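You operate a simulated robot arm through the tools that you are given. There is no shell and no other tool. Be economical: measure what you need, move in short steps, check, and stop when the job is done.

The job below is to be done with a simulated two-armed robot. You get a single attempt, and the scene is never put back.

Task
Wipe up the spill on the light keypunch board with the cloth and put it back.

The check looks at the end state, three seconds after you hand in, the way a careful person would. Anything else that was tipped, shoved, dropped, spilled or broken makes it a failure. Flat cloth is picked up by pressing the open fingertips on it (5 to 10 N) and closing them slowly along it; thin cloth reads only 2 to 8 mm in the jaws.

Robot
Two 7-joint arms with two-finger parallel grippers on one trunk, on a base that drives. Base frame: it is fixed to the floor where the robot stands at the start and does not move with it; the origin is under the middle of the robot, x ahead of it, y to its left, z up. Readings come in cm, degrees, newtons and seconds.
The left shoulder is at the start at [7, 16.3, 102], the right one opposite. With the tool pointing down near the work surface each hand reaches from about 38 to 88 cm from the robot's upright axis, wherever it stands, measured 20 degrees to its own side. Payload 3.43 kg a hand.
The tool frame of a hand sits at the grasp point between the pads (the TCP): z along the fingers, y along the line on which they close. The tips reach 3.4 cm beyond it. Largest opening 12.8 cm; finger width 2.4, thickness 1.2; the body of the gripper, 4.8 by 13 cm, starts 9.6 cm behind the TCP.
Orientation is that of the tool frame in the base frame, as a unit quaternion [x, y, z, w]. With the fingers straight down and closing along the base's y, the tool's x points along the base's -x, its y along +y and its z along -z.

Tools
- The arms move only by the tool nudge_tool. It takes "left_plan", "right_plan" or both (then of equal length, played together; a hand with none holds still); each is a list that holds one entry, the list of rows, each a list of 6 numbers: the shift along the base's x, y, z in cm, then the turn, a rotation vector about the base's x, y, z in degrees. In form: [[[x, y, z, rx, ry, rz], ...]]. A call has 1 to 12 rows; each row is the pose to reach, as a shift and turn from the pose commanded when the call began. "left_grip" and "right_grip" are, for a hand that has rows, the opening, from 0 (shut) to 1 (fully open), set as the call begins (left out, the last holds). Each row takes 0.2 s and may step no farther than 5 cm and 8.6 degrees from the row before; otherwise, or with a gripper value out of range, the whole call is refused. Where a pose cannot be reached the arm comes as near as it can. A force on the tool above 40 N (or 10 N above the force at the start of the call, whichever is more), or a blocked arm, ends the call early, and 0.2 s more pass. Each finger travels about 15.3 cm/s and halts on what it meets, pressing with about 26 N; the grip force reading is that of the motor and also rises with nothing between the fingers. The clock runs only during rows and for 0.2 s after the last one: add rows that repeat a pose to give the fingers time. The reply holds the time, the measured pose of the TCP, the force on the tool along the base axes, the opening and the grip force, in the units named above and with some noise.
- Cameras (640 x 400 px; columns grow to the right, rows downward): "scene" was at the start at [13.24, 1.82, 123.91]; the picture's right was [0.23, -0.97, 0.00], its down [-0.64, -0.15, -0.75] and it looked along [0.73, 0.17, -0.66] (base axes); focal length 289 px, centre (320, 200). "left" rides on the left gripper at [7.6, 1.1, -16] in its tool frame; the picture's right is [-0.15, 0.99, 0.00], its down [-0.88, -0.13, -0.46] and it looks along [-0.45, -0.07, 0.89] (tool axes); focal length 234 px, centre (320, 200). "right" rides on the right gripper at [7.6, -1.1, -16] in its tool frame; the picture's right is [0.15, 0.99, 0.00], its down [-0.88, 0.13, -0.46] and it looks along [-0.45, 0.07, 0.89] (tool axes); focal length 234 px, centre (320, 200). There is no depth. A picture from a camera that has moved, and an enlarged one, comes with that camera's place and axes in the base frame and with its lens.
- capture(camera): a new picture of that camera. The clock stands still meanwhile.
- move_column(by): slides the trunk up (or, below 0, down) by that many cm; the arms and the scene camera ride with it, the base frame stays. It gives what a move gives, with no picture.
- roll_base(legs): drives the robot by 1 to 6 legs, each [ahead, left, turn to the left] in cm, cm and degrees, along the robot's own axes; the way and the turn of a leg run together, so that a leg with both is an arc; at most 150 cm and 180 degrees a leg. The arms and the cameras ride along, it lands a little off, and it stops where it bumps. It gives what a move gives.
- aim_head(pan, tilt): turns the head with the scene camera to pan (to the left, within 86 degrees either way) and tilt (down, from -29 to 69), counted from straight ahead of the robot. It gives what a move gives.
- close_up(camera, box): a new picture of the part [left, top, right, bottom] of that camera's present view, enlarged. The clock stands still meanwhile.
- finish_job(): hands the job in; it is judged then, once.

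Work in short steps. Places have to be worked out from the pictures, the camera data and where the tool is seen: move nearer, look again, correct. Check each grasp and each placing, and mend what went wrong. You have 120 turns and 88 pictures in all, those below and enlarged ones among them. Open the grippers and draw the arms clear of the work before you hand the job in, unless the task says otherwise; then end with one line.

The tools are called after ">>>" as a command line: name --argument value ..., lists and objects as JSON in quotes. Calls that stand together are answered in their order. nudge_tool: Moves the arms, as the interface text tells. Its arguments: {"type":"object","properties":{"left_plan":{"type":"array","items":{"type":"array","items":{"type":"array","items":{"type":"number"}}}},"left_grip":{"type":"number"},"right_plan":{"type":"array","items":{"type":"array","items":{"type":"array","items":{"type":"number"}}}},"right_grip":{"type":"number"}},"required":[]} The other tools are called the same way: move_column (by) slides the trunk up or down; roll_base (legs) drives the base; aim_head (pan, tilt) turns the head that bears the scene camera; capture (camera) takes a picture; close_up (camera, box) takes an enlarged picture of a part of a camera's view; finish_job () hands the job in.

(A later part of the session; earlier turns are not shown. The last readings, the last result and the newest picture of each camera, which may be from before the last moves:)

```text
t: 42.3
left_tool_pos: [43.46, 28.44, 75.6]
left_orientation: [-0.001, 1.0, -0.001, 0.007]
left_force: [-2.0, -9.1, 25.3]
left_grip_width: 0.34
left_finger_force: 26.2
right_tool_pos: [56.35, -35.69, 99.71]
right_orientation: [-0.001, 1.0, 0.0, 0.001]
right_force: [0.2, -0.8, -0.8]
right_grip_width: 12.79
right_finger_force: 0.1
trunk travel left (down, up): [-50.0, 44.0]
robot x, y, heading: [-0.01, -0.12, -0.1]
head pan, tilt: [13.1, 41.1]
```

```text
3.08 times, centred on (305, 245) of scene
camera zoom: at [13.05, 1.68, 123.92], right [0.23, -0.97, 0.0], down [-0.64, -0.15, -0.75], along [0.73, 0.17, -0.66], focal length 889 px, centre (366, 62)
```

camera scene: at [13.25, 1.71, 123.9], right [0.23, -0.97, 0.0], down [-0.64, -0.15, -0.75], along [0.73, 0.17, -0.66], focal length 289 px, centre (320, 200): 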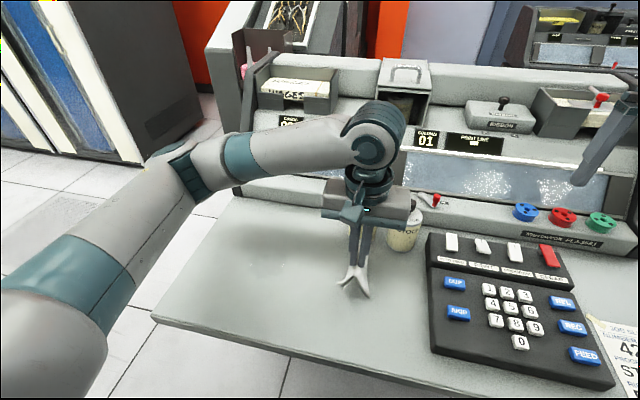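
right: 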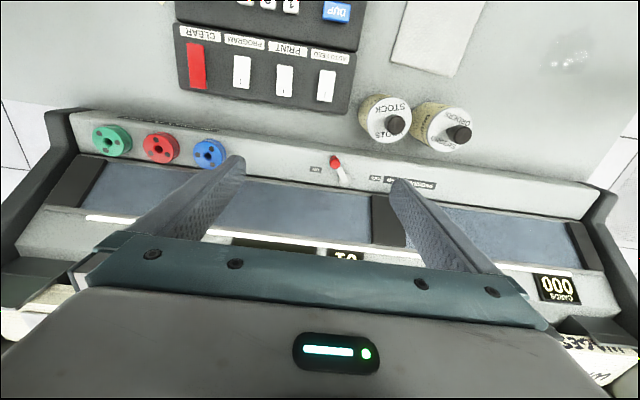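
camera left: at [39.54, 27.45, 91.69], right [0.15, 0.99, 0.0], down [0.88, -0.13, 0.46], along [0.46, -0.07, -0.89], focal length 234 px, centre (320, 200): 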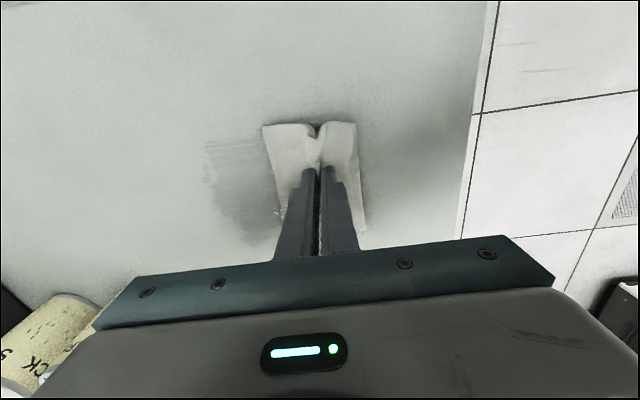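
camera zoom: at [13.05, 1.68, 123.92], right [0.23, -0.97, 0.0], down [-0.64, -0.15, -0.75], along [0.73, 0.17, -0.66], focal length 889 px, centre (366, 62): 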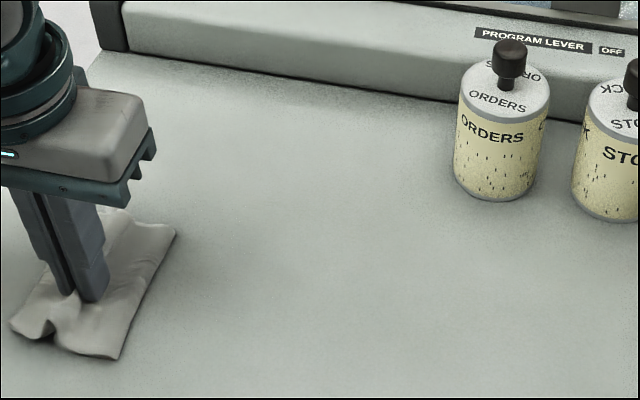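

The visible board is clean. I'll lift the cloth and check the part hidden under the hand.

>>> nudge_tool --left_plan '[[[0, 0, 1, 0, 0, 0], [0, 0, 3, 0, 0, 0], [1, -3, 6, 0, 0, 0], [2, -7, 6.5, 0, 0, 0], [3, -11, 6.5, 0, 0, 0], [3.7, -15, 6.5, 0, 0, 0], [3.7, -19, 6.5, 0, 0, 0], [3.7, -23, 6.5, 0, 0, 0], [3.7, -27, 6.5, 0, 0, 0], [3.7, -28.9, 6.5, 0, 0, 0], [3.7, -28.9, 6.5, 0, 0, 0]]]'

>>> close_up --camera "scene" --box '[150, 170, 400, 340]'

>>> capture --camera "left"

```text
t: 44.7
left_tool_pos: [47.47, -0.58, 82.23]
left_orientation: [-0.002, 1.0, -0.002, 0.007]
left_force: [-0.7, 0.2, -0.4]
left_grip_width: 0.34
left_finger_force: 26.2
right_tool_pos: [56.63, -35.59, 99.54]
right_orientation: [-0.001, 1.0, 0.001, 0.0]
right_force: [-0.3, 1.0, -0.6]
right_grip_width: 12.78
right_finger_force: 0.1
trunk travel left (down, up): [-50.0, 44.0]
robot x, y, heading: [-0.19, 0.1, 0.1]
head pan, tilt: [13.1, 41.1]
```

```text
2.35 times, centred on (275, 255) of scene
camera zoom: at [13.27, 1.82, 123.91], right [0.23, -0.97, 0.0], down [-0.64, -0.15, -0.75], along [0.73, 0.17, -0.66], focal length 680 px, centre (426, 71)
```

zoom: 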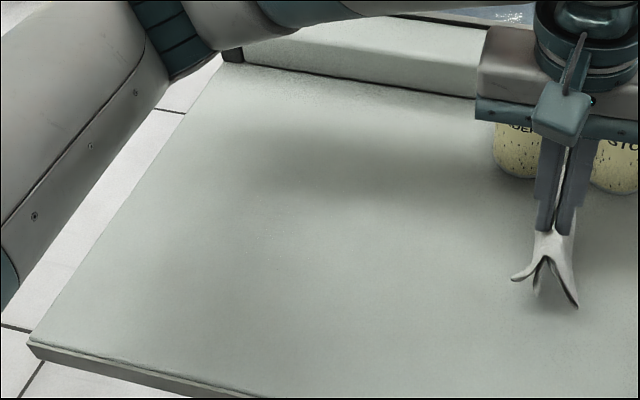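

```text
61 pictures are left
camera left: at [39.64, 0.59, 98.21], right [0.14, 0.99, 0.0], down [0.87, -0.13, 0.47], along [0.46, -0.07, -0.88], focal length 234 px, centre (320, 200)
```

left: 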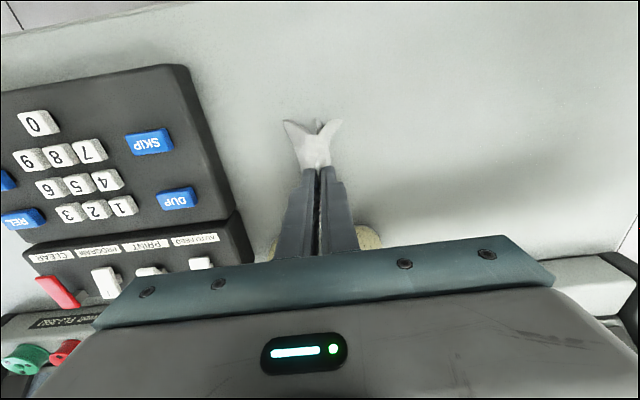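

The board is clean. I'll lower the cloth where it came from, at (47.3, -0.5).

>>> nudge_tool --left_plan '[[[0, 0.1, -2, 0, 0, 0], [0, 0.1, -4, 0, 0, 0], [0, 0.1, -5.5, 0, 0, 0], [0, 0.1, -6.3, 0, 0, 0], [0, 0.1, -6.3, 0, 0, 0]]]'

>>> nudge_tool --left_plan '[[[0, 0, -0.15, 0, 0, 0], [0, 0, -0.3, 0, 0, 0], [0, 0, -0.3, 0, 0, 0]]]'

>>> close_up --camera "scene" --box '[300, 200, 440, 330]'

```text
t: 45.9
left_tool_pos: [47.35, -0.44, 75.96]
left_orientation: [-0.001, 1.0, -0.003, 0.007]
left_force: [0.6, 0.1, 8.2]
left_grip_width: 0.38
left_finger_force: 26.0
right_tool_pos: [56.54, -35.61, 99.57]
right_orientation: [0.0, 1.0, 0.001, -0.001]
right_force: [0.3, -0.2, -0.4]
right_grip_width: 12.83
right_finger_force: 0.1
trunk travel left (down, up): [-50.0, 44.0]
robot x, y, heading: [-0.33, -0.14, 0.0]
head pan, tilt: [13.1, 41.1]
```

```text
t: 46.7
left_tool_pos: [47.24, -0.18, 75.92]
left_orientation: [-0.002, 1.0, -0.003, 0.009]
left_force: [5.8, 2.3, 38.9]
left_grip_width: 0.31
left_finger_force: 25.9
right_tool_pos: [56.36, -35.67, 99.67]
right_orientation: [0.0, 1.0, 0.0, 0.001]
right_force: [-0.5, 0.5, -0.3]
right_grip_width: 12.84
right_finger_force: 0.0
trunk travel left (down, up): [-50.0, 44.0]
robot x, y, heading: [0.04, -0.37, 0.0]
head pan, tilt: [13.1, 41.1]
```

```text
3.08 times, centred on (370, 265) of scene
camera zoom: at [13.04, 1.85, 123.97], right [0.23, -0.97, 0.0], down [-0.64, -0.15, -0.75], along [0.73, 0.17, -0.66], focal length 889 px, centre (166, 0)
```

zoom: 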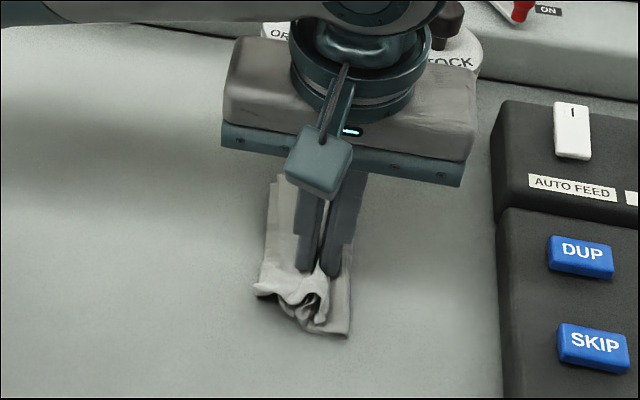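

The right flap folded under and the press is high at 39 N. I'll lift a bit and lower again more slowly so both flaps spread.

>>> nudge_tool --left_plan '[[[0, 0, 1, 0, 0, 0], [0, 0, 3, 0, 0, 0], [0, 0, 6, 0, 0, 0], [0, 0, 6, 0, 0, 0], [0, 0, 6, 0, 0, 0]]]'

>>> close_up --camera "scene" --box '[300, 180, 440, 310]'

```text
t: 47.9
left_tool_pos: [47.38, -0.47, 81.42]
left_orientation: [-0.001, 1.0, -0.002, 0.006]
left_force: [0.9, 0.5, -0.3]
left_grip_width: 0.34
left_finger_force: 26.1
right_tool_pos: [56.53, -35.66, 99.45]
right_orientation: [0.0, 1.0, 0.0, 0.0]
right_force: [-0.4, -0.3, 0.3]
right_grip_width: 12.82
right_finger_force: 0.1
trunk travel left (down, up): [-50.0, 44.0]
robot x, y, heading: [0.25, -0.22, -0.3]
head pan, tilt: [13.1, 41.1]
```

```text
3.08 times, centred on (370, 245) of scene
camera zoom: at [13.26, 1.8, 123.91], right [0.23, -0.97, 0.0], down [-0.64, -0.15, -0.75], along [0.73, 0.17, -0.66], focal length 889 px, centre (166, 62)
```

zoom: 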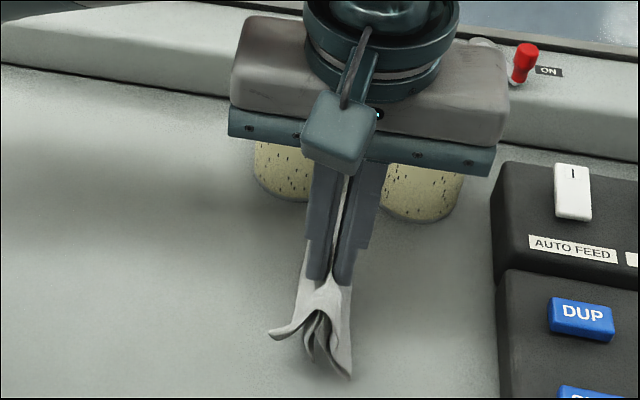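

The flaps hang about 4 cm below the tips. I'll start to the right and come down while moving left so the right flap trails out flat.

>>> nudge_tool --left_plan '[[[0, -3, 0, 0, 0, 0], [0, -5, -1, 0, 0, 0], [0, -5, -2, 0, 0, 0], [0, -4.5, -2.5, 0, 0, 0], [0, -3.5, -3.2, 0, 0, 0], [0, -2.5, -4, 0, 0, 0], [0, -1.5, -4.5, 0, 0, 0], [0, -0.5, -4.9, 0, 0, 0], [0, 0.2, -5, 0, 0, 0], [0, 0.2, -5, 0, 0, 0]]]'

>>> close_up --camera "scene" --box '[300, 200, 440, 330]'

>>> close_up --camera "left" --box '[220, 80, 420, 280]'

```text
t: 50.1
left_tool_pos: [47.28, -0.2, 76.35]
left_orientation: [-0.001, 1.0, -0.003, 0.007]
left_force: [0.7, -0.5, 1.3]
left_grip_width: 0.37
left_finger_force: 26.1
right_tool_pos: [56.52, -35.7, 99.58]
right_orientation: [0.0, 1.0, 0.001, 0.0]
right_force: [-0.6, -0.6, 0.2]
right_grip_width: 12.79
right_finger_force: 0.0
trunk travel left (down, up): [-50.0, 44.0]
robot x, y, heading: [0.27, 0.24, -0.2]
head pan, tilt: [13.1, 41.1]
```

```text
3.08 times, centred on (370, 265) of scene
camera zoom: at [13.26, 1.8, 123.91], right [0.23, -0.97, 0.0], down [-0.64, -0.15, -0.75], along [0.73, 0.17, -0.66], focal length 889 px, centre (166, 0)
```

zoom: 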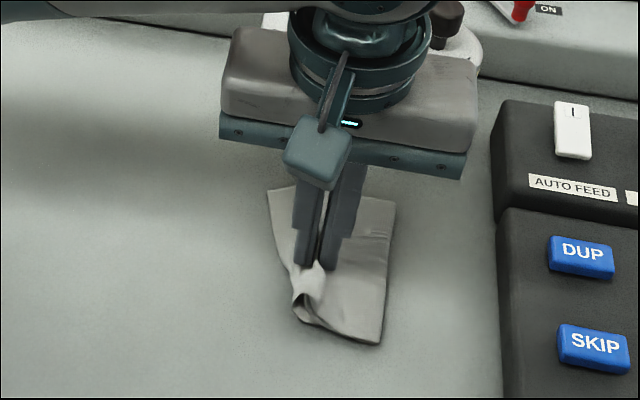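

```text
2.00 times, centred on (320, 180) of left
camera zoom: at [39.55, 0.92, 92.35], right [0.14, 0.99, 0.0], down [0.87, -0.13, 0.47], along [0.46, -0.07, -0.88], focal length 468 px, centre (320, 240)
```

zoom: 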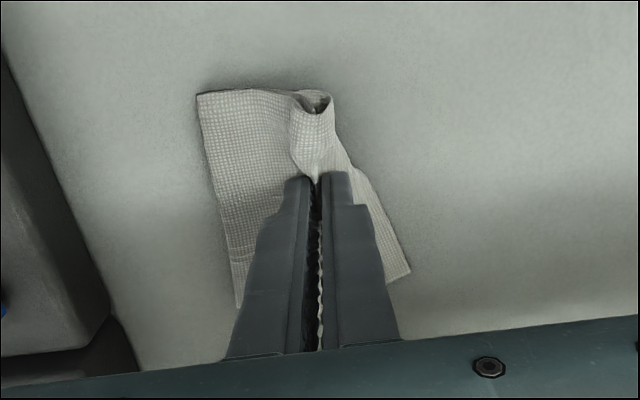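

The right flap is flat, but the left near corner is tucked under. I'll raise slightly and shift right, so the left flap drags out, then come down.

>>> nudge_tool --left_plan '[[[0, 0.5, 1, 0, 0, 0], [0, 0.8, 2, 0, 0, 0], [0, 0.5, 2.5, 0, 0, 0], [0, -0.5, 2.3, 0, 0, 0], [0, -1.5, 1.8, 0, 0, 0], [0, -2.2, 1.2, 0, 0, 0], [0, -2.2, 0.5, 0, 0, 0], [0, -1.5, 0.2, 0, 0, 0], [0, -1, 0, 0, 0, 0], [0, -1, 0, 0, 0, 0]]]'

>>> close_up --camera "scene" --box '[300, 200, 440, 330]'

>>> close_up --camera "left" --box '[220, 80, 420, 280]'

```text
t: 52.3
left_tool_pos: [47.29, -1.12, 76.47]
left_orientation: [-0.001, 1.0, -0.003, 0.007]
left_force: [0.9, -0.1, 3.7]
left_grip_width: 0.33
left_finger_force: 26.4
right_tool_pos: [56.54, -35.58, 99.51]
right_orientation: [0.001, 1.0, -0.001, 0.001]
right_force: [0.2, 0.1, 0.4]
right_grip_width: 12.8
right_finger_force: 0.1
trunk travel left (down, up): [-50.0, 44.0]
robot x, y, heading: [-0.1, -0.02, -0.1]
head pan, tilt: [13.1, 41.1]
```

```text
3.08 times, centred on (370, 265) of scene
camera zoom: at [13.25, 1.81, 123.91], right [0.23, -0.97, 0.0], down [-0.64, -0.15, -0.75], along [0.73, 0.17, -0.66], focal length 889 px, centre (166, 0)
```

zoom: 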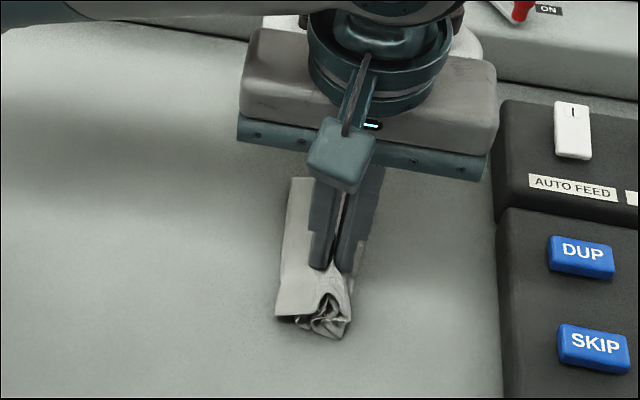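

```text
2.00 times, centred on (320, 180) of left
camera zoom: at [39.54, -0.06, 92.45], right [0.14, 0.99, 0.0], down [0.87, -0.13, 0.47], along [0.46, -0.07, -0.88], focal length 468 px, centre (320, 240)
```

zoom: 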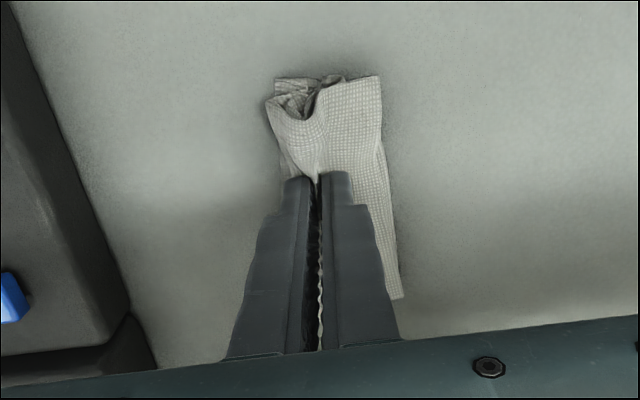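

That was worse. I'll lift, shake the cloth gently to let the flaps hang free, and look.

>>> nudge_tool --left_plan '[[[0, 0.5, 2, 0, 0, 0], [0, 1, 5, 0, 0, 0], [0, 1, 8, 0, 0, 0], [0, 3, 8, 0, 0, 0], [0, 0, 8, 0, 0, 0], [0, 3, 8, 0, 0, 0], [0, 0, 8, 0, 0, 0], [0, 1, 8, 0, 0, 0], [0, 1, 8, 0, 0, 0], [0, 1, 8, 0, 0, 0]]]'

>>> close_up --camera "scene" --box '[300, 180, 440, 310]'

>>> close_up --camera "left" --box '[220, 80, 420, 280]'

```text
t: 54.5
left_tool_pos: [47.47, -0.04, 84.47]
left_orientation: [-0.002, 1.0, -0.003, 0.006]
left_force: [0.0, -0.2, -0.5]
left_grip_width: 0.36
left_finger_force: 26.0
right_tool_pos: [56.64, -35.52, 99.5]
right_orientation: [0.0, 1.0, 0.0, 0.0]
right_force: [0.1, 0.0, 0.0]
right_grip_width: 12.81
right_finger_force: 0.1
trunk travel left (down, up): [-50.0, 44.0]
robot x, y, heading: [-0.43, -0.39, 0.1]
head pan, tilt: [13.1, 41.1]
```

```text
3.08 times, centred on (370, 245) of scene
camera zoom: at [13.26, 1.84, 123.91], right [0.23, -0.97, 0.0], down [-0.64, -0.15, -0.75], along [0.73, 0.17, -0.66], focal length 889 px, centre (166, 62)
```

zoom: 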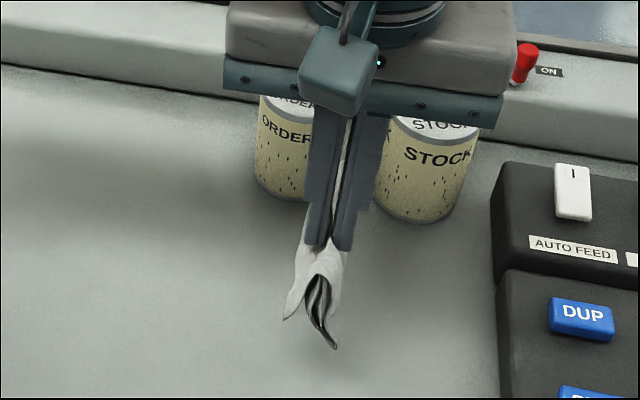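

```text
2.00 times, centred on (320, 180) of left
camera zoom: at [39.72, 1.1, 100.51], right [0.14, 0.99, 0.0], down [0.87, -0.13, 0.47], along [0.46, -0.07, -0.88], focal length 468 px, centre (320, 240)
```

zoom: 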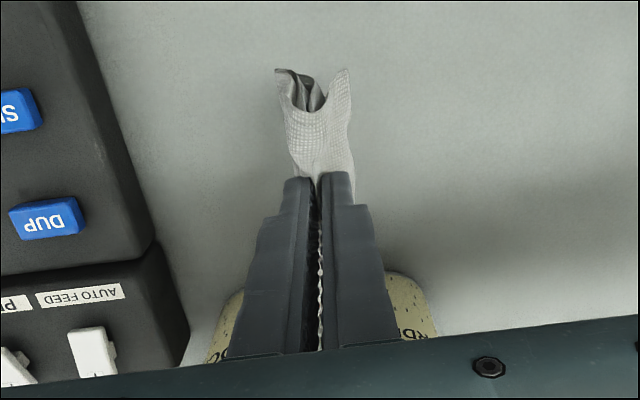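

The flaps hang fairly evenly now. I'll repeat the landing with the leftward drift, which gave the flattest result.

>>> nudge_tool --left_plan '[[[0, -3, -1, 0, 0, 0], [0, -5.5, -3, 0, 0, 0], [0, -5.5, -4.5, 0, 0, 0], [0, -4.7, -5.2, 0, 0, 0], [0, -3.5, -6, 0, 0, 0], [0, -2.5, -6.8, 0, 0, 0], [0, -1.5, -7.4, 0, 0, 0], [0, -0.5, -7.9, 0, 0, 0], [0, 0.3, -8.1, 0, 0, 0], [0, 0.3, -8.1, 0, 0, 0]]]'

>>> close_up --camera "scene" --box '[300, 200, 440, 330]'

>>> close_up --camera "left" --box '[220, 80, 420, 280]'

```text
t: 56.7
left_tool_pos: [47.24, 0.31, 76.41]
left_orientation: [-0.001, 1.0, -0.003, 0.007]
left_force: [0.1, -0.9, 1.8]
left_grip_width: 0.34
left_finger_force: 26.1
right_tool_pos: [56.54, -35.71, 99.57]
right_orientation: [0.001, 1.0, 0.0, 0.0]
right_force: [-0.2, -0.4, 0.0]
right_grip_width: 12.79
right_finger_force: 0.0
trunk travel left (down, up): [-50.0, 44.0]
robot x, y, heading: [0.23, 0.22, 0.3]
head pan, tilt: [13.1, 41.1]
```

```text
3.08 times, centred on (370, 265) of scene
camera zoom: at [13.26, 1.8, 123.91], right [0.23, -0.97, 0.0], down [-0.64, -0.15, -0.75], along [0.73, 0.17, -0.66], focal length 889 px, centre (166, 0)
```

zoom: 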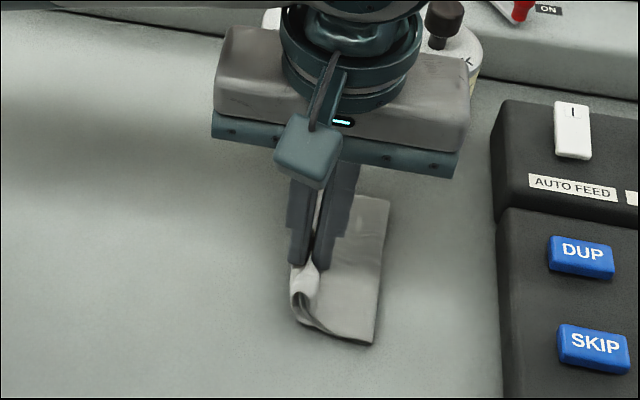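

```text
2.00 times, centred on (320, 180) of left
camera zoom: at [39.48, 1.31, 92.41], right [0.14, 0.99, 0.0], down [0.87, -0.13, 0.47], along [0.46, -0.07, -0.88], focal length 468 px, centre (320, 240)
```

zoom: 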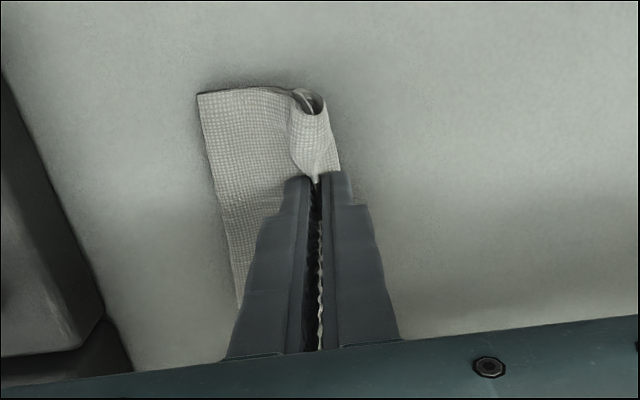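

The left flap has gone underneath, so the cloth is folded over. I'll release here, back off and look, then re-grip by an edge so I can lay it flat.

>>> nudge_tool --left_plan '[[[0, 0, -0.3, 0, 0, 0], [0, 0, -0.3, 0, 0, 0]]]' --left_grip 0.12

>>> nudge_tool --left_plan '[[[0, 0, 0, 0, 0, 0], [0, 0, 0, 0, 0, 0]]]' --left_grip 0.3

>>> nudge_tool --left_plan '[[[0, 0, 1, 0, 0, 0], [0, 0, 3, 0, 0, 0], [0, 0, 6, 0, 0, 0], [0, 4, 9, 0, 0, 0], [0, 8, 9, 0, 0, 0], [0, 12, 9, 0, 0, 0]]]'

>>> close_up --camera "scene" --box '[300, 200, 440, 330]'

>>> capture --camera "left"

```text
t: 57.3
left_tool_pos: [47.21, 0.38, 76.05]
left_orientation: [-0.002, 1.0, -0.001, 0.008]
left_force: [-0.2, -0.4, 0.0]
left_grip_width: 1.54
left_finger_force: 0.3
right_tool_pos: [56.52, -35.57, 99.55]
right_orientation: [-0.001, 1.0, 0.0, 0.0]
right_force: [-0.5, -0.8, -0.9]
right_grip_width: 12.81
right_finger_force: 0.1
trunk travel left (down, up): [-50.0, 44.0]
robot x, y, heading: [0.28, -0.14, -0.1]
head pan, tilt: [13.1, 41.1]
```

```text
t: 57.9
left_tool_pos: [47.18, 0.22, 76.03]
left_orientation: [-0.002, 1.0, -0.002, 0.007]
left_force: [0.6, -0.7, 0.0]
left_grip_width: 3.83
left_finger_force: 0.1
right_tool_pos: [56.62, -35.56, 99.52]
right_orientation: [0.001, 1.0, 0.0, 0.0]
right_force: [0.6, -0.4, -0.5]
right_grip_width: 12.8
right_finger_force: 0.0
trunk travel left (down, up): [-50.0, 44.0]
robot x, y, heading: [-0.19, 0.0, -0.1]
head pan, tilt: [13.1, 41.1]
```

```text
t: 59.3
left_tool_pos: [47.43, 12.42, 84.98]
left_orientation: [-0.001, 1.0, -0.003, 0.007]
left_force: [0.2, 0.3, -0.4]
left_grip_width: 3.83
left_finger_force: 0.1
right_tool_pos: [56.49, -35.53, 99.73]
right_orientation: [-0.001, 1.0, -0.001, 0.0]
right_force: [0.2, 0.4, 0.8]
right_grip_width: 12.8
right_finger_force: 0.0
trunk travel left (down, up): [-50.0, 44.0]
robot x, y, heading: [-0.23, 0.2, 0.1]
head pan, tilt: [13.1, 41.1]
```

```text
3.08 times, centred on (370, 265) of scene
camera zoom: at [13.2, 1.96, 123.91], right [0.23, -0.97, 0.0], down [-0.64, -0.15, -0.75], along [0.73, 0.17, -0.66], focal length 889 px, centre (166, 0)
```

zoom: 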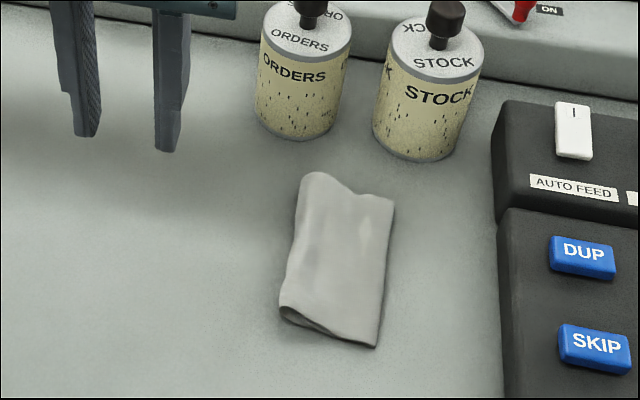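

```text
49 pictures are left
camera left: at [39.67, 13.46, 101.02], right [0.15, 0.99, 0.0], down [0.87, -0.13, 0.47], along [0.46, -0.07, -0.88], focal length 234 px, centre (320, 200)
```

left: 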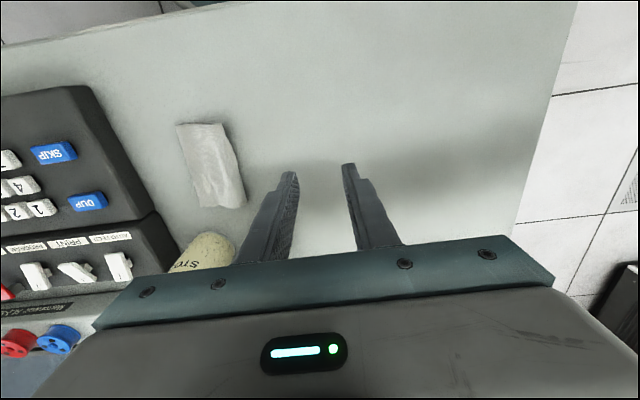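

It now lies neatly folded in half, about x 42–54 and y -4.8 to 1.5, with the fold on the left. I'll pinch only the top layer near the right edge and open it leftward like a page.

>>> nudge_tool --left_plan '[[[0.3, -4, 0, 0, 0, 0], [0.5, -8, 0, 0, 0, 0], [0.5, -12, 0, 0, 0, 0], [0.5, -15.1, 0, 0, 0, 0], [0.5, -15.1, -3, 0, 0, 0], [0.5, -15.1, -6, 0, 0, 0], [0.5, -15.1, -8, 0, 0, 0], [0.5, -15.1, -8, 0, 0, 0]]]' --left_grip 0.2

>>> close_up --camera "scene" --box '[300, 200, 440, 330]'

```text
t: 61.1
left_tool_pos: [47.75, -2.75, 76.97]
left_orientation: [-0.001, 1.0, -0.002, 0.007]
left_force: [-0.1, 0.0, -0.1]
left_grip_width: 2.56
left_finger_force: 0.0
right_tool_pos: [56.54, -35.65, 99.65]
right_orientation: [0.0, 1.0, -0.001, 0.001]
right_force: [0.5, 0.4, -0.2]
right_grip_width: 12.82
right_finger_force: 0.0
trunk travel left (down, up): [-50.0, 44.0]
robot x, y, heading: [0.23, -0.21, 0.3]
head pan, tilt: [13.1, 41.1]
```

```text
3.08 times, centred on (370, 265) of scene
camera zoom: at [13.25, 1.8, 123.91], right [0.23, -0.97, 0.0], down [-0.64, -0.15, -0.75], along [0.73, 0.17, -0.66], focal length 889 px, centre (166, 0)
```

zoom: 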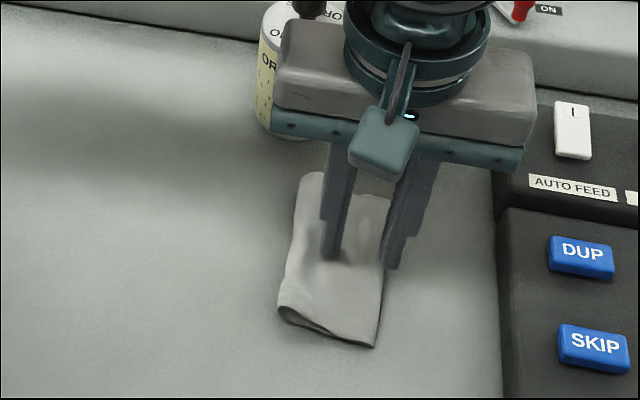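

The right finger is just off the edge. I'll shift 1 cm left and lower to light contact.

>>> nudge_tool --left_plan '[[[0, 1.0, 0, 0, 0, 0], [0, 1.0, -0.3, 0, 0, 0], [0, 1.0, -0.6, 0, 0, 0], [0, 1.0, -0.8, 0, 0, 0], [0, 1.0, -0.8, 0, 0, 0]]]'

```text
t: 62.3
left_tool_pos: [47.78, -1.86, 76.19]
left_orientation: [-0.002, 1.0, -0.002, 0.007]
left_force: [0.8, 0.2, 0.2]
left_grip_width: 2.57
left_finger_force: 0.0
right_tool_pos: [56.5, -35.61, 99.55]
right_orientation: [0.0, 1.0, 0.0, -0.001]
right_force: [0.1, 0.6, 0.1]
right_grip_width: 12.79
right_finger_force: 0.0
trunk travel left (down, up): [-50.0, 44.0]
robot x, y, heading: [-0.02, 0.16, 0.0]
head pan, tilt: [13.1, 41.1]
```

>>> nudge_tool --left_plan '[[[0, 0, -0.15, 0, 0, 0], [0, 0, -0.25, 0, 0, 0], [0, 0, -0.25, 0, 0, 0]]]'

```text
t: 63.1
left_tool_pos: [47.84, -1.86, 76.1]
left_orientation: [-0.002, 1.0, -0.003, 0.006]
left_force: [-0.2, -0.3, -0.1]
left_grip_width: 2.54
left_finger_force: 0.4
right_tool_pos: [56.56, -35.56, 99.6]
right_orientation: [0.0, 1.0, -0.001, -0.001]
right_force: [-0.8, -0.2, -0.9]
right_grip_width: 12.83
right_finger_force: 0.1
trunk travel left (down, up): [-50.0, 44.0]
robot x, y, heading: [0.06, 0.19, -0.1]
head pan, tilt: [13.1, 41.1]
```

>>> nudge_tool --left_plan '[[[0, 0, -0.15, 0, 0, 0], [0, 0, -0.15, 0, 0, 0]]]'

```text
t: 63.7
left_tool_pos: [47.76, -1.84, 75.87]
left_orientation: [-0.002, 1.0, -0.002, 0.006]
left_force: [-0.4, 1.1, 1.9]
left_grip_width: 2.57
left_finger_force: 0.3
right_tool_pos: [56.63, -35.55, 99.47]
right_orientation: [0.001, 1.0, 0.001, -0.001]
right_force: [-0.4, -0.3, -0.3]
right_grip_width: 12.8
right_finger_force: 0.1
trunk travel left (down, up): [-50.0, 44.0]
robot x, y, heading: [0.14, 0.31, 0.1]
head pan, tilt: [13.1, 41.1]
```

Light contact has started. I'll lower a touch more, to about 5 N.

>>> nudge_tool --left_plan '[[[0, 0, -0.06, 0, 0, 0], [0, 0, -0.06, 0, 0, 0]]]'

>>> nudge_tool --left_plan '[[[0, 0, 0, 0, 0, 0]]]' --left_grip 0.15

>>> nudge_tool --left_plan '[[[0, 0, 0, 0, 0, 0]]]' --left_grip 0.1

>>> nudge_tool --left_plan '[[[0, 0, 0, 0, 0, 0]]]' --left_grip 0.05

>>> nudge_tool --left_plan '[[[0, 0, 0, 0, 0, 0], [0, 0, 0, 0, 0, 0]]]' --left_grip 0.0

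>>> close_up --camera "scene" --box '[300, 200, 440, 330]'

```text
t: 64.3
left_tool_pos: [47.78, -1.91, 75.89]
left_orientation: [-0.002, 1.0, -0.003, 0.007]
left_force: [1.0, 1.2, 2.9]
left_grip_width: 2.6
left_finger_force: 0.3
right_tool_pos: [56.49, -35.7, 99.51]
right_orientation: [0.0, 1.0, 0.0, 0.001]
right_force: [-0.4, -0.1, 0.8]
right_grip_width: 12.8
right_finger_force: 0.0
trunk travel left (down, up): [-50.0, 44.0]
robot x, y, heading: [-0.02, 0.11, -0.1]
head pan, tilt: [13.1, 41.1]
```

```text
t: 64.7
left_tool_pos: [47.75, -1.93, 75.84]
left_orientation: [-0.001, 1.0, -0.003, 0.007]
left_force: [0.5, -0.5, 2.3]
left_grip_width: 1.89
left_finger_force: 0.0
right_tool_pos: [56.52, -35.62, 99.58]
right_orientation: [0.0, 1.0, 0.0, 0.0]
right_force: [0.2, 0.0, 0.6]
right_grip_width: 12.8
right_finger_force: 0.2
trunk travel left (down, up): [-50.0, 44.0]
robot x, y, heading: [0.02, -0.03, 0.1]
head pan, tilt: [13.1, 41.1]
```

```text
t: 65.1
left_tool_pos: [47.81, -1.97, 75.84]
left_orientation: [-0.001, 1.0, -0.003, 0.007]
left_force: [0.7, -0.5, 3.4]
left_grip_width: 1.25
left_finger_force: 0.1
right_tool_pos: [56.51, -35.59, 99.57]
right_orientation: [0.0, 1.0, 0.0, 0.001]
right_force: [1.2, 0.3, 0.1]
right_grip_width: 12.8
right_finger_force: 0.1
trunk travel left (down, up): [-50.0, 44.0]
robot x, y, heading: [0.28, -0.16, -0.0]
head pan, tilt: [13.1, 41.1]
```

```text
t: 65.5
left_tool_pos: [47.91, -1.87, 75.91]
left_orientation: [-0.002, 1.0, -0.003, 0.007]
left_force: [-0.4, -0.4, 3.2]
left_grip_width: 0.62
left_finger_force: 0.0
right_tool_pos: [56.67, -35.55, 99.62]
right_orientation: [0.0, 1.0, 0.0, 0.0]
right_force: [0.6, -0.3, -0.4]
right_grip_width: 12.81
right_finger_force: 0.1
trunk travel left (down, up): [-50.0, 44.0]
robot x, y, heading: [-0.18, 0.07, -0.1]
head pan, tilt: [13.1, 41.1]
```

```text
t: 66.1
left_tool_pos: [47.74, -1.89, 75.88]
left_orientation: [-0.002, 1.0, -0.002, 0.006]
left_force: [-0.3, -0.3, 2.8]
left_grip_width: 0.17
left_finger_force: 25.4
right_tool_pos: [56.61, -35.57, 99.54]
right_orientation: [0.0, 1.0, 0.0, -0.001]
right_force: [0.3, 0.6, 0.7]
right_grip_width: 12.79
right_finger_force: 0.1
trunk travel left (down, up): [-50.0, 44.0]
robot x, y, heading: [0.02, 0.32, 0.1]
head pan, tilt: [13.1, 41.1]
```

```text
3.08 times, centred on (370, 265) of scene
camera zoom: at [13.24, 1.82, 123.91], right [0.23, -0.97, 0.0], down [-0.64, -0.15, -0.75], along [0.73, 0.17, -0.66], focal length 889 px, centre (166, 0)
```

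zoom: 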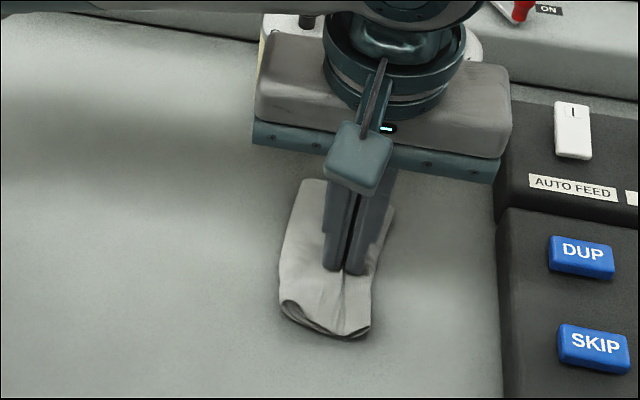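

The width is 1.7 mm, half of the first grasp, so the cloth may itself be double and I hold just one layer. I'll lift a little and look at how the layers run.

>>> nudge_tool --left_plan '[[[0, 0.3, 1, 0, 0, 0], [0, 0.5, 2, 0, 0, 0], [0, 0.8, 3, 0, 0, 0], [0, 1, 3.5, 0, 0, 0], [0, 1, 3.5, 0, 0, 0]]]'

>>> close_up --camera "scene" --box '[310, 210, 430, 320]'

>>> close_up --camera "left" --box '[220, 80, 420, 280]'

```text
t: 67.3
left_tool_pos: [47.82, -0.85, 79.4]
left_orientation: [-0.001, 1.0, -0.002, 0.007]
left_force: [-0.3, -0.4, -1.2]
left_grip_width: 0.18
left_finger_force: 25.9
right_tool_pos: [56.55, -35.64, 99.54]
right_orientation: [0.0, 1.0, 0.0, 0.0]
right_force: [-1.1, 0.8, -0.7]
right_grip_width: 12.79
right_finger_force: 0.1
trunk travel left (down, up): [-50.0, 44.0]
robot x, y, heading: [0.06, 0.12, -0.1]
head pan, tilt: [13.1, 41.1]
```

```text
3.64 times, centred on (370, 265) of scene
camera zoom: at [13.27, 1.81, 123.91], right [0.23, -0.97, 0.0], down [-0.64, -0.15, -0.75], along [0.73, 0.17, -0.66], focal length 1051 px, centre (138, -36)
```

zoom: 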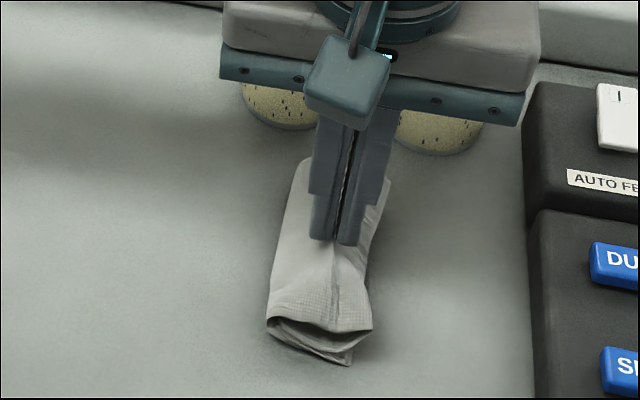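

```text
2.00 times, centred on (320, 180) of left
camera zoom: at [40.02, 0.26, 95.35], right [0.14, 0.99, 0.0], down [0.87, -0.13, 0.47], along [0.46, -0.07, -0.88], focal length 468 px, centre (320, 240)
```

zoom: 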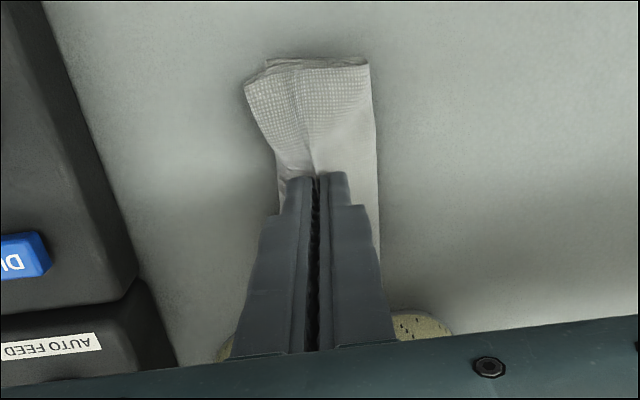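

The layers look joined at the right, perhaps at an original crease. I'll lift further to the left and see whether the upper layers come along as one page.

>>> nudge_tool --left_plan '[[[0, 0.7, 1, 0, 0, 0], [0, 1.4, 2, 0, 0, 0], [0, 2.2, 2.8, 0, 0, 0], [0, 3, 3.2, 0, 0, 0], [0, 3, 3.2, 0, 0, 0]]]'

>>> close_up --camera "scene" --box '[310, 210, 430, 320]'

>>> close_up --camera "left" --box '[220, 80, 420, 280]'

```text
t: 68.5
left_tool_pos: [47.71, 2.33, 82.59]
left_orientation: [-0.001, 1.0, -0.001, 0.007]
left_force: [-0.7, -0.3, -0.2]
left_grip_width: 0.15
left_finger_force: 25.7
right_tool_pos: [56.61, -35.57, 99.46]
right_orientation: [0.0, 1.0, -0.001, 0.0]
right_force: [-0.3, 0.1, 0.6]
right_grip_width: 12.8
right_finger_force: 0.0
trunk travel left (down, up): [-50.0, 44.0]
robot x, y, heading: [0.01, 0.16, 0.3]
head pan, tilt: [13.1, 41.1]
```

```text
3.64 times, centred on (370, 265) of scene
camera zoom: at [13.27, 1.8, 123.91], right [0.23, -0.97, 0.0], down [-0.64, -0.15, -0.75], along [0.73, 0.17, -0.66], focal length 1051 px, centre (138, -36)
```

zoom: 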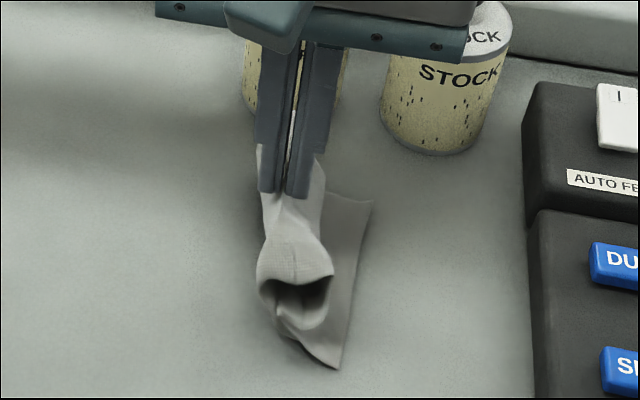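

```text
2.00 times, centred on (320, 180) of left
camera zoom: at [39.99, 3.23, 98.58], right [0.14, 0.99, 0.0], down [0.87, -0.13, 0.47], along [0.46, -0.07, -0.88], focal length 468 px, centre (320, 240)
```

zoom: 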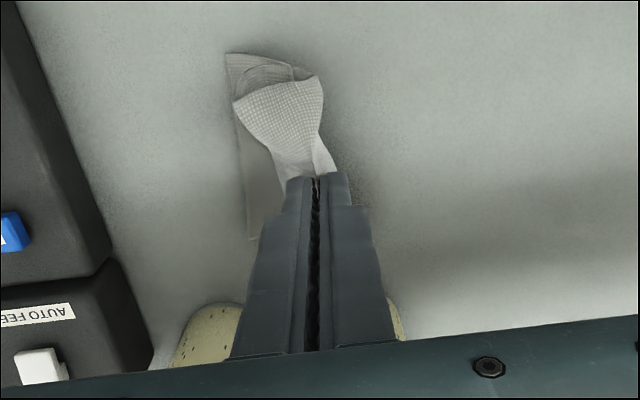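

It's opening like a page: the lower half lies flat and the upper half lifts cleanly. I'll carry it over to the left, then come down with a slight rightward drift so its edge trails out to the left.

>>> nudge_tool --left_plan '[[[0, 1.5, -0.5, 0, 0, 0], [0, 3, -1.5, 0, 0, 0], [0, 4, -2.5, 0, 0, 0], [0, 4, -3.2, 0, 0, 0], [0, 3.3, -4, 0, 0, 0], [0, 2.6, -4.8, 0, 0, 0], [0, 1.9, -5.5, 0, 0, 0], [0, 1.4, -6, 0, 0, 0], [0, 1.4, -6, 0, 0, 0]]]'

>>> close_up --camera "scene" --box '[310, 210, 430, 320]'

>>> close_up --camera "left" --box '[220, 80, 420, 280]'

```text
t: 70.5
left_tool_pos: [47.72, 3.62, 76.52]
left_orientation: [-0.002, 1.0, -0.003, 0.006]
left_force: [0.0, 0.3, 0.3]
left_grip_width: 0.15
left_finger_force: 26.0
right_tool_pos: [56.61, -35.51, 99.43]
right_orientation: [0.0, 1.0, 0.0, 0.0]
right_force: [-0.2, -0.2, 0.1]
right_grip_width: 12.81
right_finger_force: 0.0
trunk travel left (down, up): [-50.0, 44.0]
robot x, y, heading: [-0.01, -0.1, -0.1]
head pan, tilt: [13.1, 41.1]
```

```text
3.64 times, centred on (370, 265) of scene
camera zoom: at [13.26, 1.82, 123.91], right [0.23, -0.97, 0.0], down [-0.64, -0.15, -0.75], along [0.73, 0.17, -0.66], focal length 1051 px, centre (138, -36)
```

zoom: 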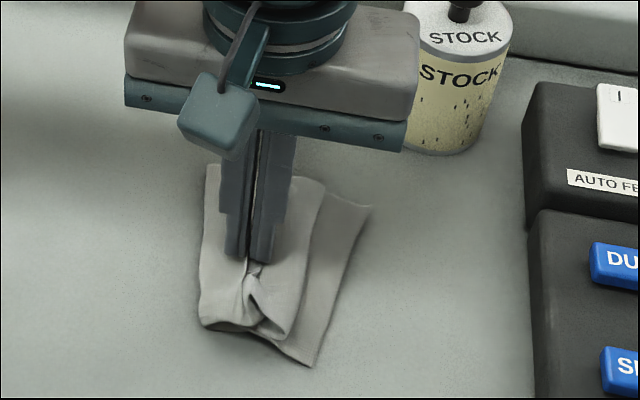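

```text
2.00 times, centred on (320, 180) of left
camera zoom: at [39.97, 4.65, 92.45], right [0.14, 0.99, 0.0], down [0.87, -0.13, 0.47], along [0.46, -0.07, -0.88], focal length 468 px, centre (320, 240)
```

zoom: 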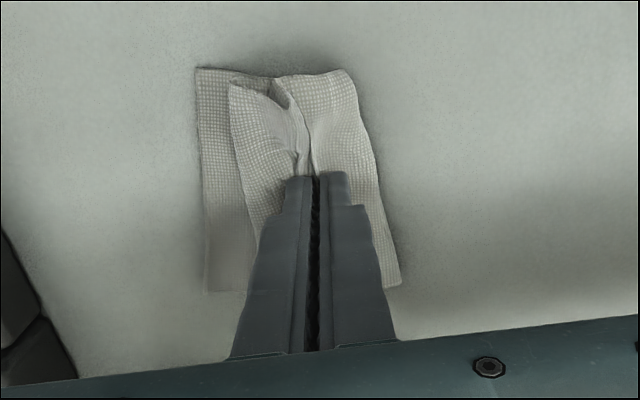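

The lower half got dragged left, but I now hold the cloth near one edge. I'll lift it fully so it hangs from that edge, then lay it down drifting left so the long tail trails flat to the right.

>>> nudge_tool --left_plan '[[[0, 0, 2.5, 0, 0, 0], [0, 0, 5.5, 0, 0, 0], [0, -1, 8.5, 0, 0, 0], [0, -2.5, 11.5, 0, 0, 0], [0, -5, 13, 0, 0, 0], [0, -8, 13, 0, 0, 0], [0, -8, 13, 0, 0, 0], [0, -8, 13, 0, 0, 0], [0, -8, 13, 0, 0, 0]]]'

>>> close_up --camera "scene" --box '[310, 170, 450, 300]'

>>> close_up --camera "left" --box '[220, 80, 420, 280]'

```text
t: 72.5
left_tool_pos: [47.83, -4.42, 89.48]
left_orientation: [-0.001, 1.0, -0.003, 0.007]
left_force: [0.1, 0.1, 1.0]
left_grip_width: 0.19
left_finger_force: 25.9
right_tool_pos: [56.45, -35.47, 99.5]
right_orientation: [0.0, 1.0, -0.001, 0.0]
right_force: [-0.3, -0.6, 0.3]
right_grip_width: 12.81
right_finger_force: 0.1
trunk travel left (down, up): [-50.0, 44.0]
robot x, y, heading: [-0.08, 0.02, -0.2]
head pan, tilt: [13.1, 41.1]
```

```text
3.08 times, centred on (380, 235) of scene
camera zoom: at [13.27, 1.84, 123.91], right [0.23, -0.97, 0.0], down [-0.64, -0.15, -0.75], along [0.73, 0.17, -0.66], focal length 889 px, centre (135, 92)
```

zoom: 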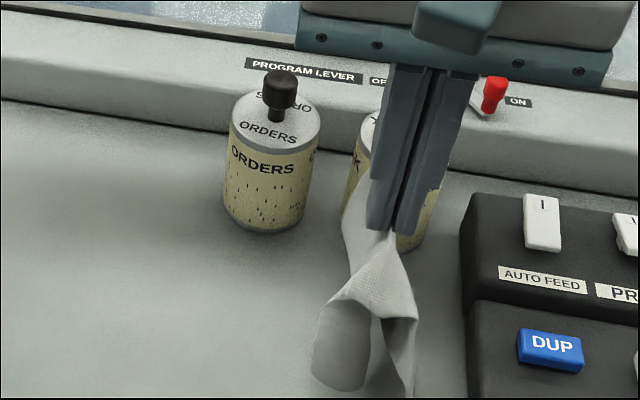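

```text
2.00 times, centred on (320, 180) of left
camera zoom: at [40.07, -3.31, 105.46], right [0.14, 0.99, 0.0], down [0.87, -0.13, 0.47], along [0.46, -0.07, -0.88], focal length 468 px, centre (320, 240)
```

zoom: 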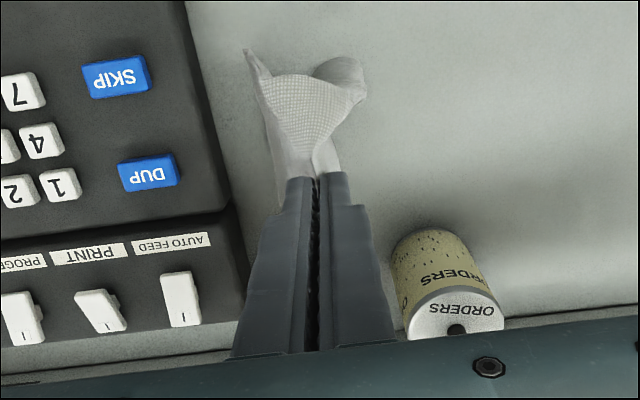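

I need to see the whole hanging shape, so I'll take a wider view of it.

>>> close_up --camera "scene" --box '[320, 210, 460, 340]'

```text
3.08 times, centred on (390, 275) of scene
camera zoom: at [13.27, 1.84, 123.91], right [0.23, -0.97, 0.0], down [-0.64, -0.15, -0.75], along [0.73, 0.17, -0.66], focal length 889 px, centre (105, -31)
```

zoom: 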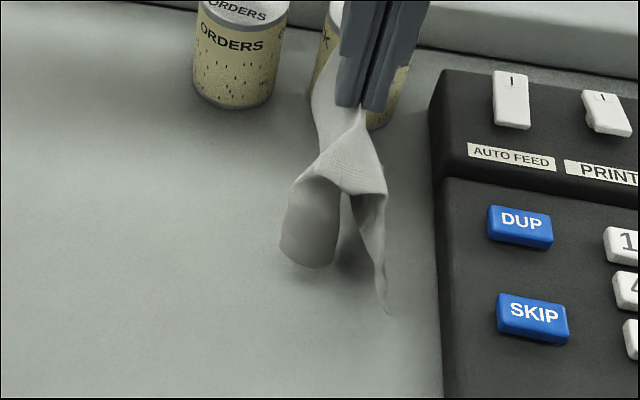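

The long flap hangs on the left and a shorter one on the right. I'll lay it while drifting right, so the long flap trails out to the left.

>>> nudge_tool --left_plan '[[[0, 4, 0, 0, 0, 0], [0, 8, -1, 0, 0, 0], [0, 9, -3.5, 0, 0, 0], [0, 8.5, -5, 0, 0, 0], [0, 7.2, -6.2, 0, 0, 0], [0, 6, -7.4, 0, 0, 0], [0, 4.8, -8.6, 0, 0, 0], [0, 3.8, -9.8, 0, 0, 0], [0, 2.8, -11, 0, 0, 0], [0, 2, -12, 0, 0, 0], [0, 1.5, -12.8, 0, 0, 0], [0, 1.5, -12.8, 0, 0, 0]]]'

>>> close_up --camera "scene" --box '[310, 210, 430, 320]'

>>> close_up --camera "left" --box '[220, 80, 420, 280]'

```text
t: 75.1
left_tool_pos: [47.69, -2.97, 76.78]
left_orientation: [-0.002, 1.0, -0.003, 0.008]
left_force: [0.1, 0.0, 0.1]
left_grip_width: 0.16
left_finger_force: 26.3
right_tool_pos: [56.6, -35.49, 99.56]
right_orientation: [0.0, 1.0, 0.0, 0.0]
right_force: [-1.0, 0.2, 0.4]
right_grip_width: 12.77
right_finger_force: 0.1
trunk travel left (down, up): [-50.0, 44.0]
robot x, y, heading: [0.07, 0.34, -0.2]
head pan, tilt: [13.1, 41.1]
```

```text
3.64 times, centred on (370, 265) of scene
camera zoom: at [13.26, 1.82, 123.91], right [0.23, -0.97, 0.0], down [-0.64, -0.15, -0.75], along [0.73, 0.17, -0.66], focal length 1051 px, centre (138, -36)
```

zoom: 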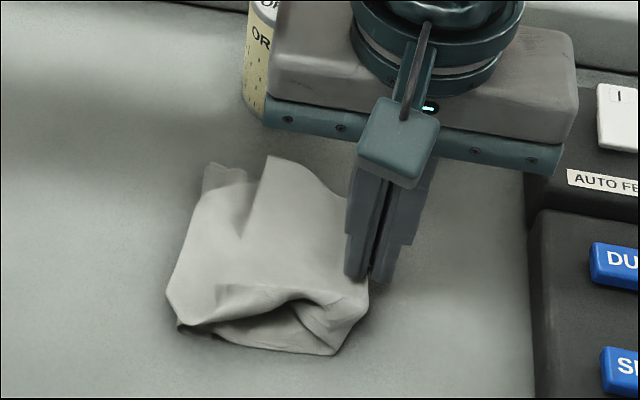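

```text
2.00 times, centred on (320, 180) of left
camera zoom: at [39.95, -1.89, 92.72], right [0.14, 0.99, 0.0], down [0.87, -0.13, 0.47], along [0.46, -0.07, -0.88], focal length 468 px, centre (320, 240)
```

zoom: 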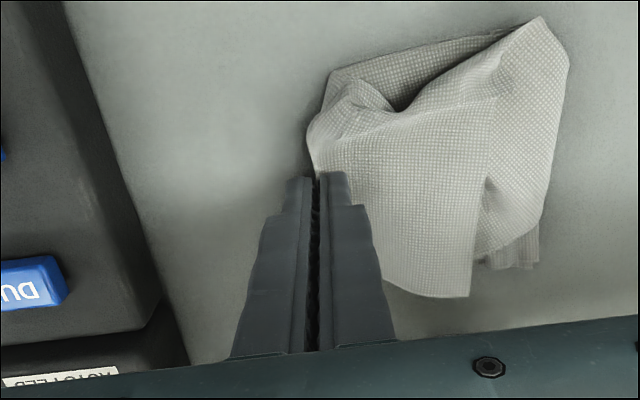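

It now covers almost its original footprint, about 2 cm too far left. I'll pull it 2 cm right while lowering, then release and back off.

>>> nudge_tool --left_plan '[[[0, -0.7, -0.1, 0, 0, 0], [0, -1.4, -0.3, 0, 0, 0], [0, -2, -0.5, 0, 0, 0], [0, -2, -0.5, 0, 0, 0]]]'

>>> nudge_tool --left_plan '[[[0, 0, 0, 0, 0, 0], [0, 0, 0, 0, 0, 0]]]' --left_grip 0.2

>>> nudge_tool --left_plan '[[[0, 0, 1, 0, 0, 0], [0, 0, 3, 0, 0, 0], [0, 0, 6, 0, 0, 0], [0, 4, 9, 0, 0, 0], [0, 8, 9, 0, 0, 0], [0, 12, 9, 0, 0, 0], [0, 16, 9, 0, 0, 0], [0, 20, 9, 0, 0, 0]]]'

>>> close_up --camera "scene" --box '[290, 200, 450, 330]'

```text
t: 76.1
left_tool_pos: [47.69, -5.05, 76.3]
left_orientation: [-0.002, 1.0, -0.003, 0.007]
left_force: [1.0, 0.6, -0.5]
left_grip_width: 0.19
left_finger_force: 26.0
right_tool_pos: [56.66, -35.52, 99.45]
right_orientation: [0.0, 1.0, 0.0, 0.0]
right_force: [0.8, 0.4, -1.4]
right_grip_width: 12.78
right_finger_force: 0.1
trunk travel left (down, up): [-50.0, 44.0]
robot x, y, heading: [0.15, 0.08, -0.0]
head pan, tilt: [13.1, 41.1]
```

```text
t: 76.7
left_tool_pos: [47.72, -5.0, 76.2]
left_orientation: [-0.002, 1.0, -0.001, 0.007]
left_force: [-0.2, -0.3, 0.2]
left_grip_width: 2.56
left_finger_force: 0.1
right_tool_pos: [56.6, -35.61, 99.6]
right_orientation: [0.0, 1.0, 0.0, -0.001]
right_force: [-0.8, -0.5, 0.4]
right_grip_width: 12.8
right_finger_force: 0.0
trunk travel left (down, up): [-50.0, 44.0]
robot x, y, heading: [-0.07, 0.06, 0.2]
head pan, tilt: [13.1, 41.1]
```

```text
t: 78.5
left_tool_pos: [47.76, 15.27, 85.25]
left_orientation: [-0.001, 1.0, -0.003, 0.007]
left_force: [-0.3, 0.2, 1.1]
left_grip_width: 2.56
left_finger_force: 0.1
right_tool_pos: [56.58, -35.42, 99.62]
right_orientation: [0.0, 1.0, 0.0, 0.0]
right_force: [-0.6, 0.8, -0.5]
right_grip_width: 12.79
right_finger_force: 0.1
trunk travel left (down, up): [-50.0, 44.0]
robot x, y, heading: [0.25, -0.32, -0.1]
head pan, tilt: [13.1, 41.1]
```

```text
3.08 times, centred on (370, 265) of scene
camera zoom: at [13.21, 1.94, 123.91], right [0.23, -0.97, 0.0], down [-0.64, -0.15, -0.75], along [0.73, 0.17, -0.66], focal length 889 px, centre (166, 0)
```

zoom: 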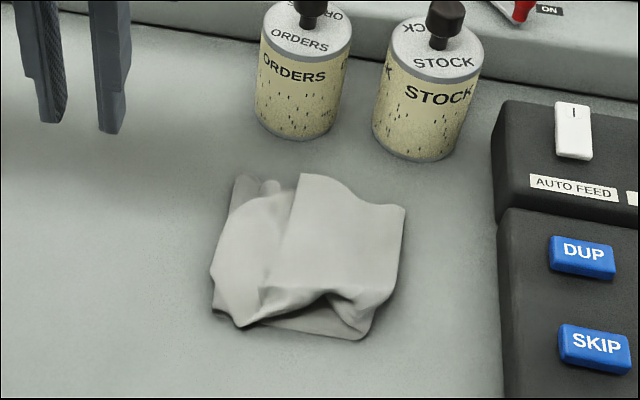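

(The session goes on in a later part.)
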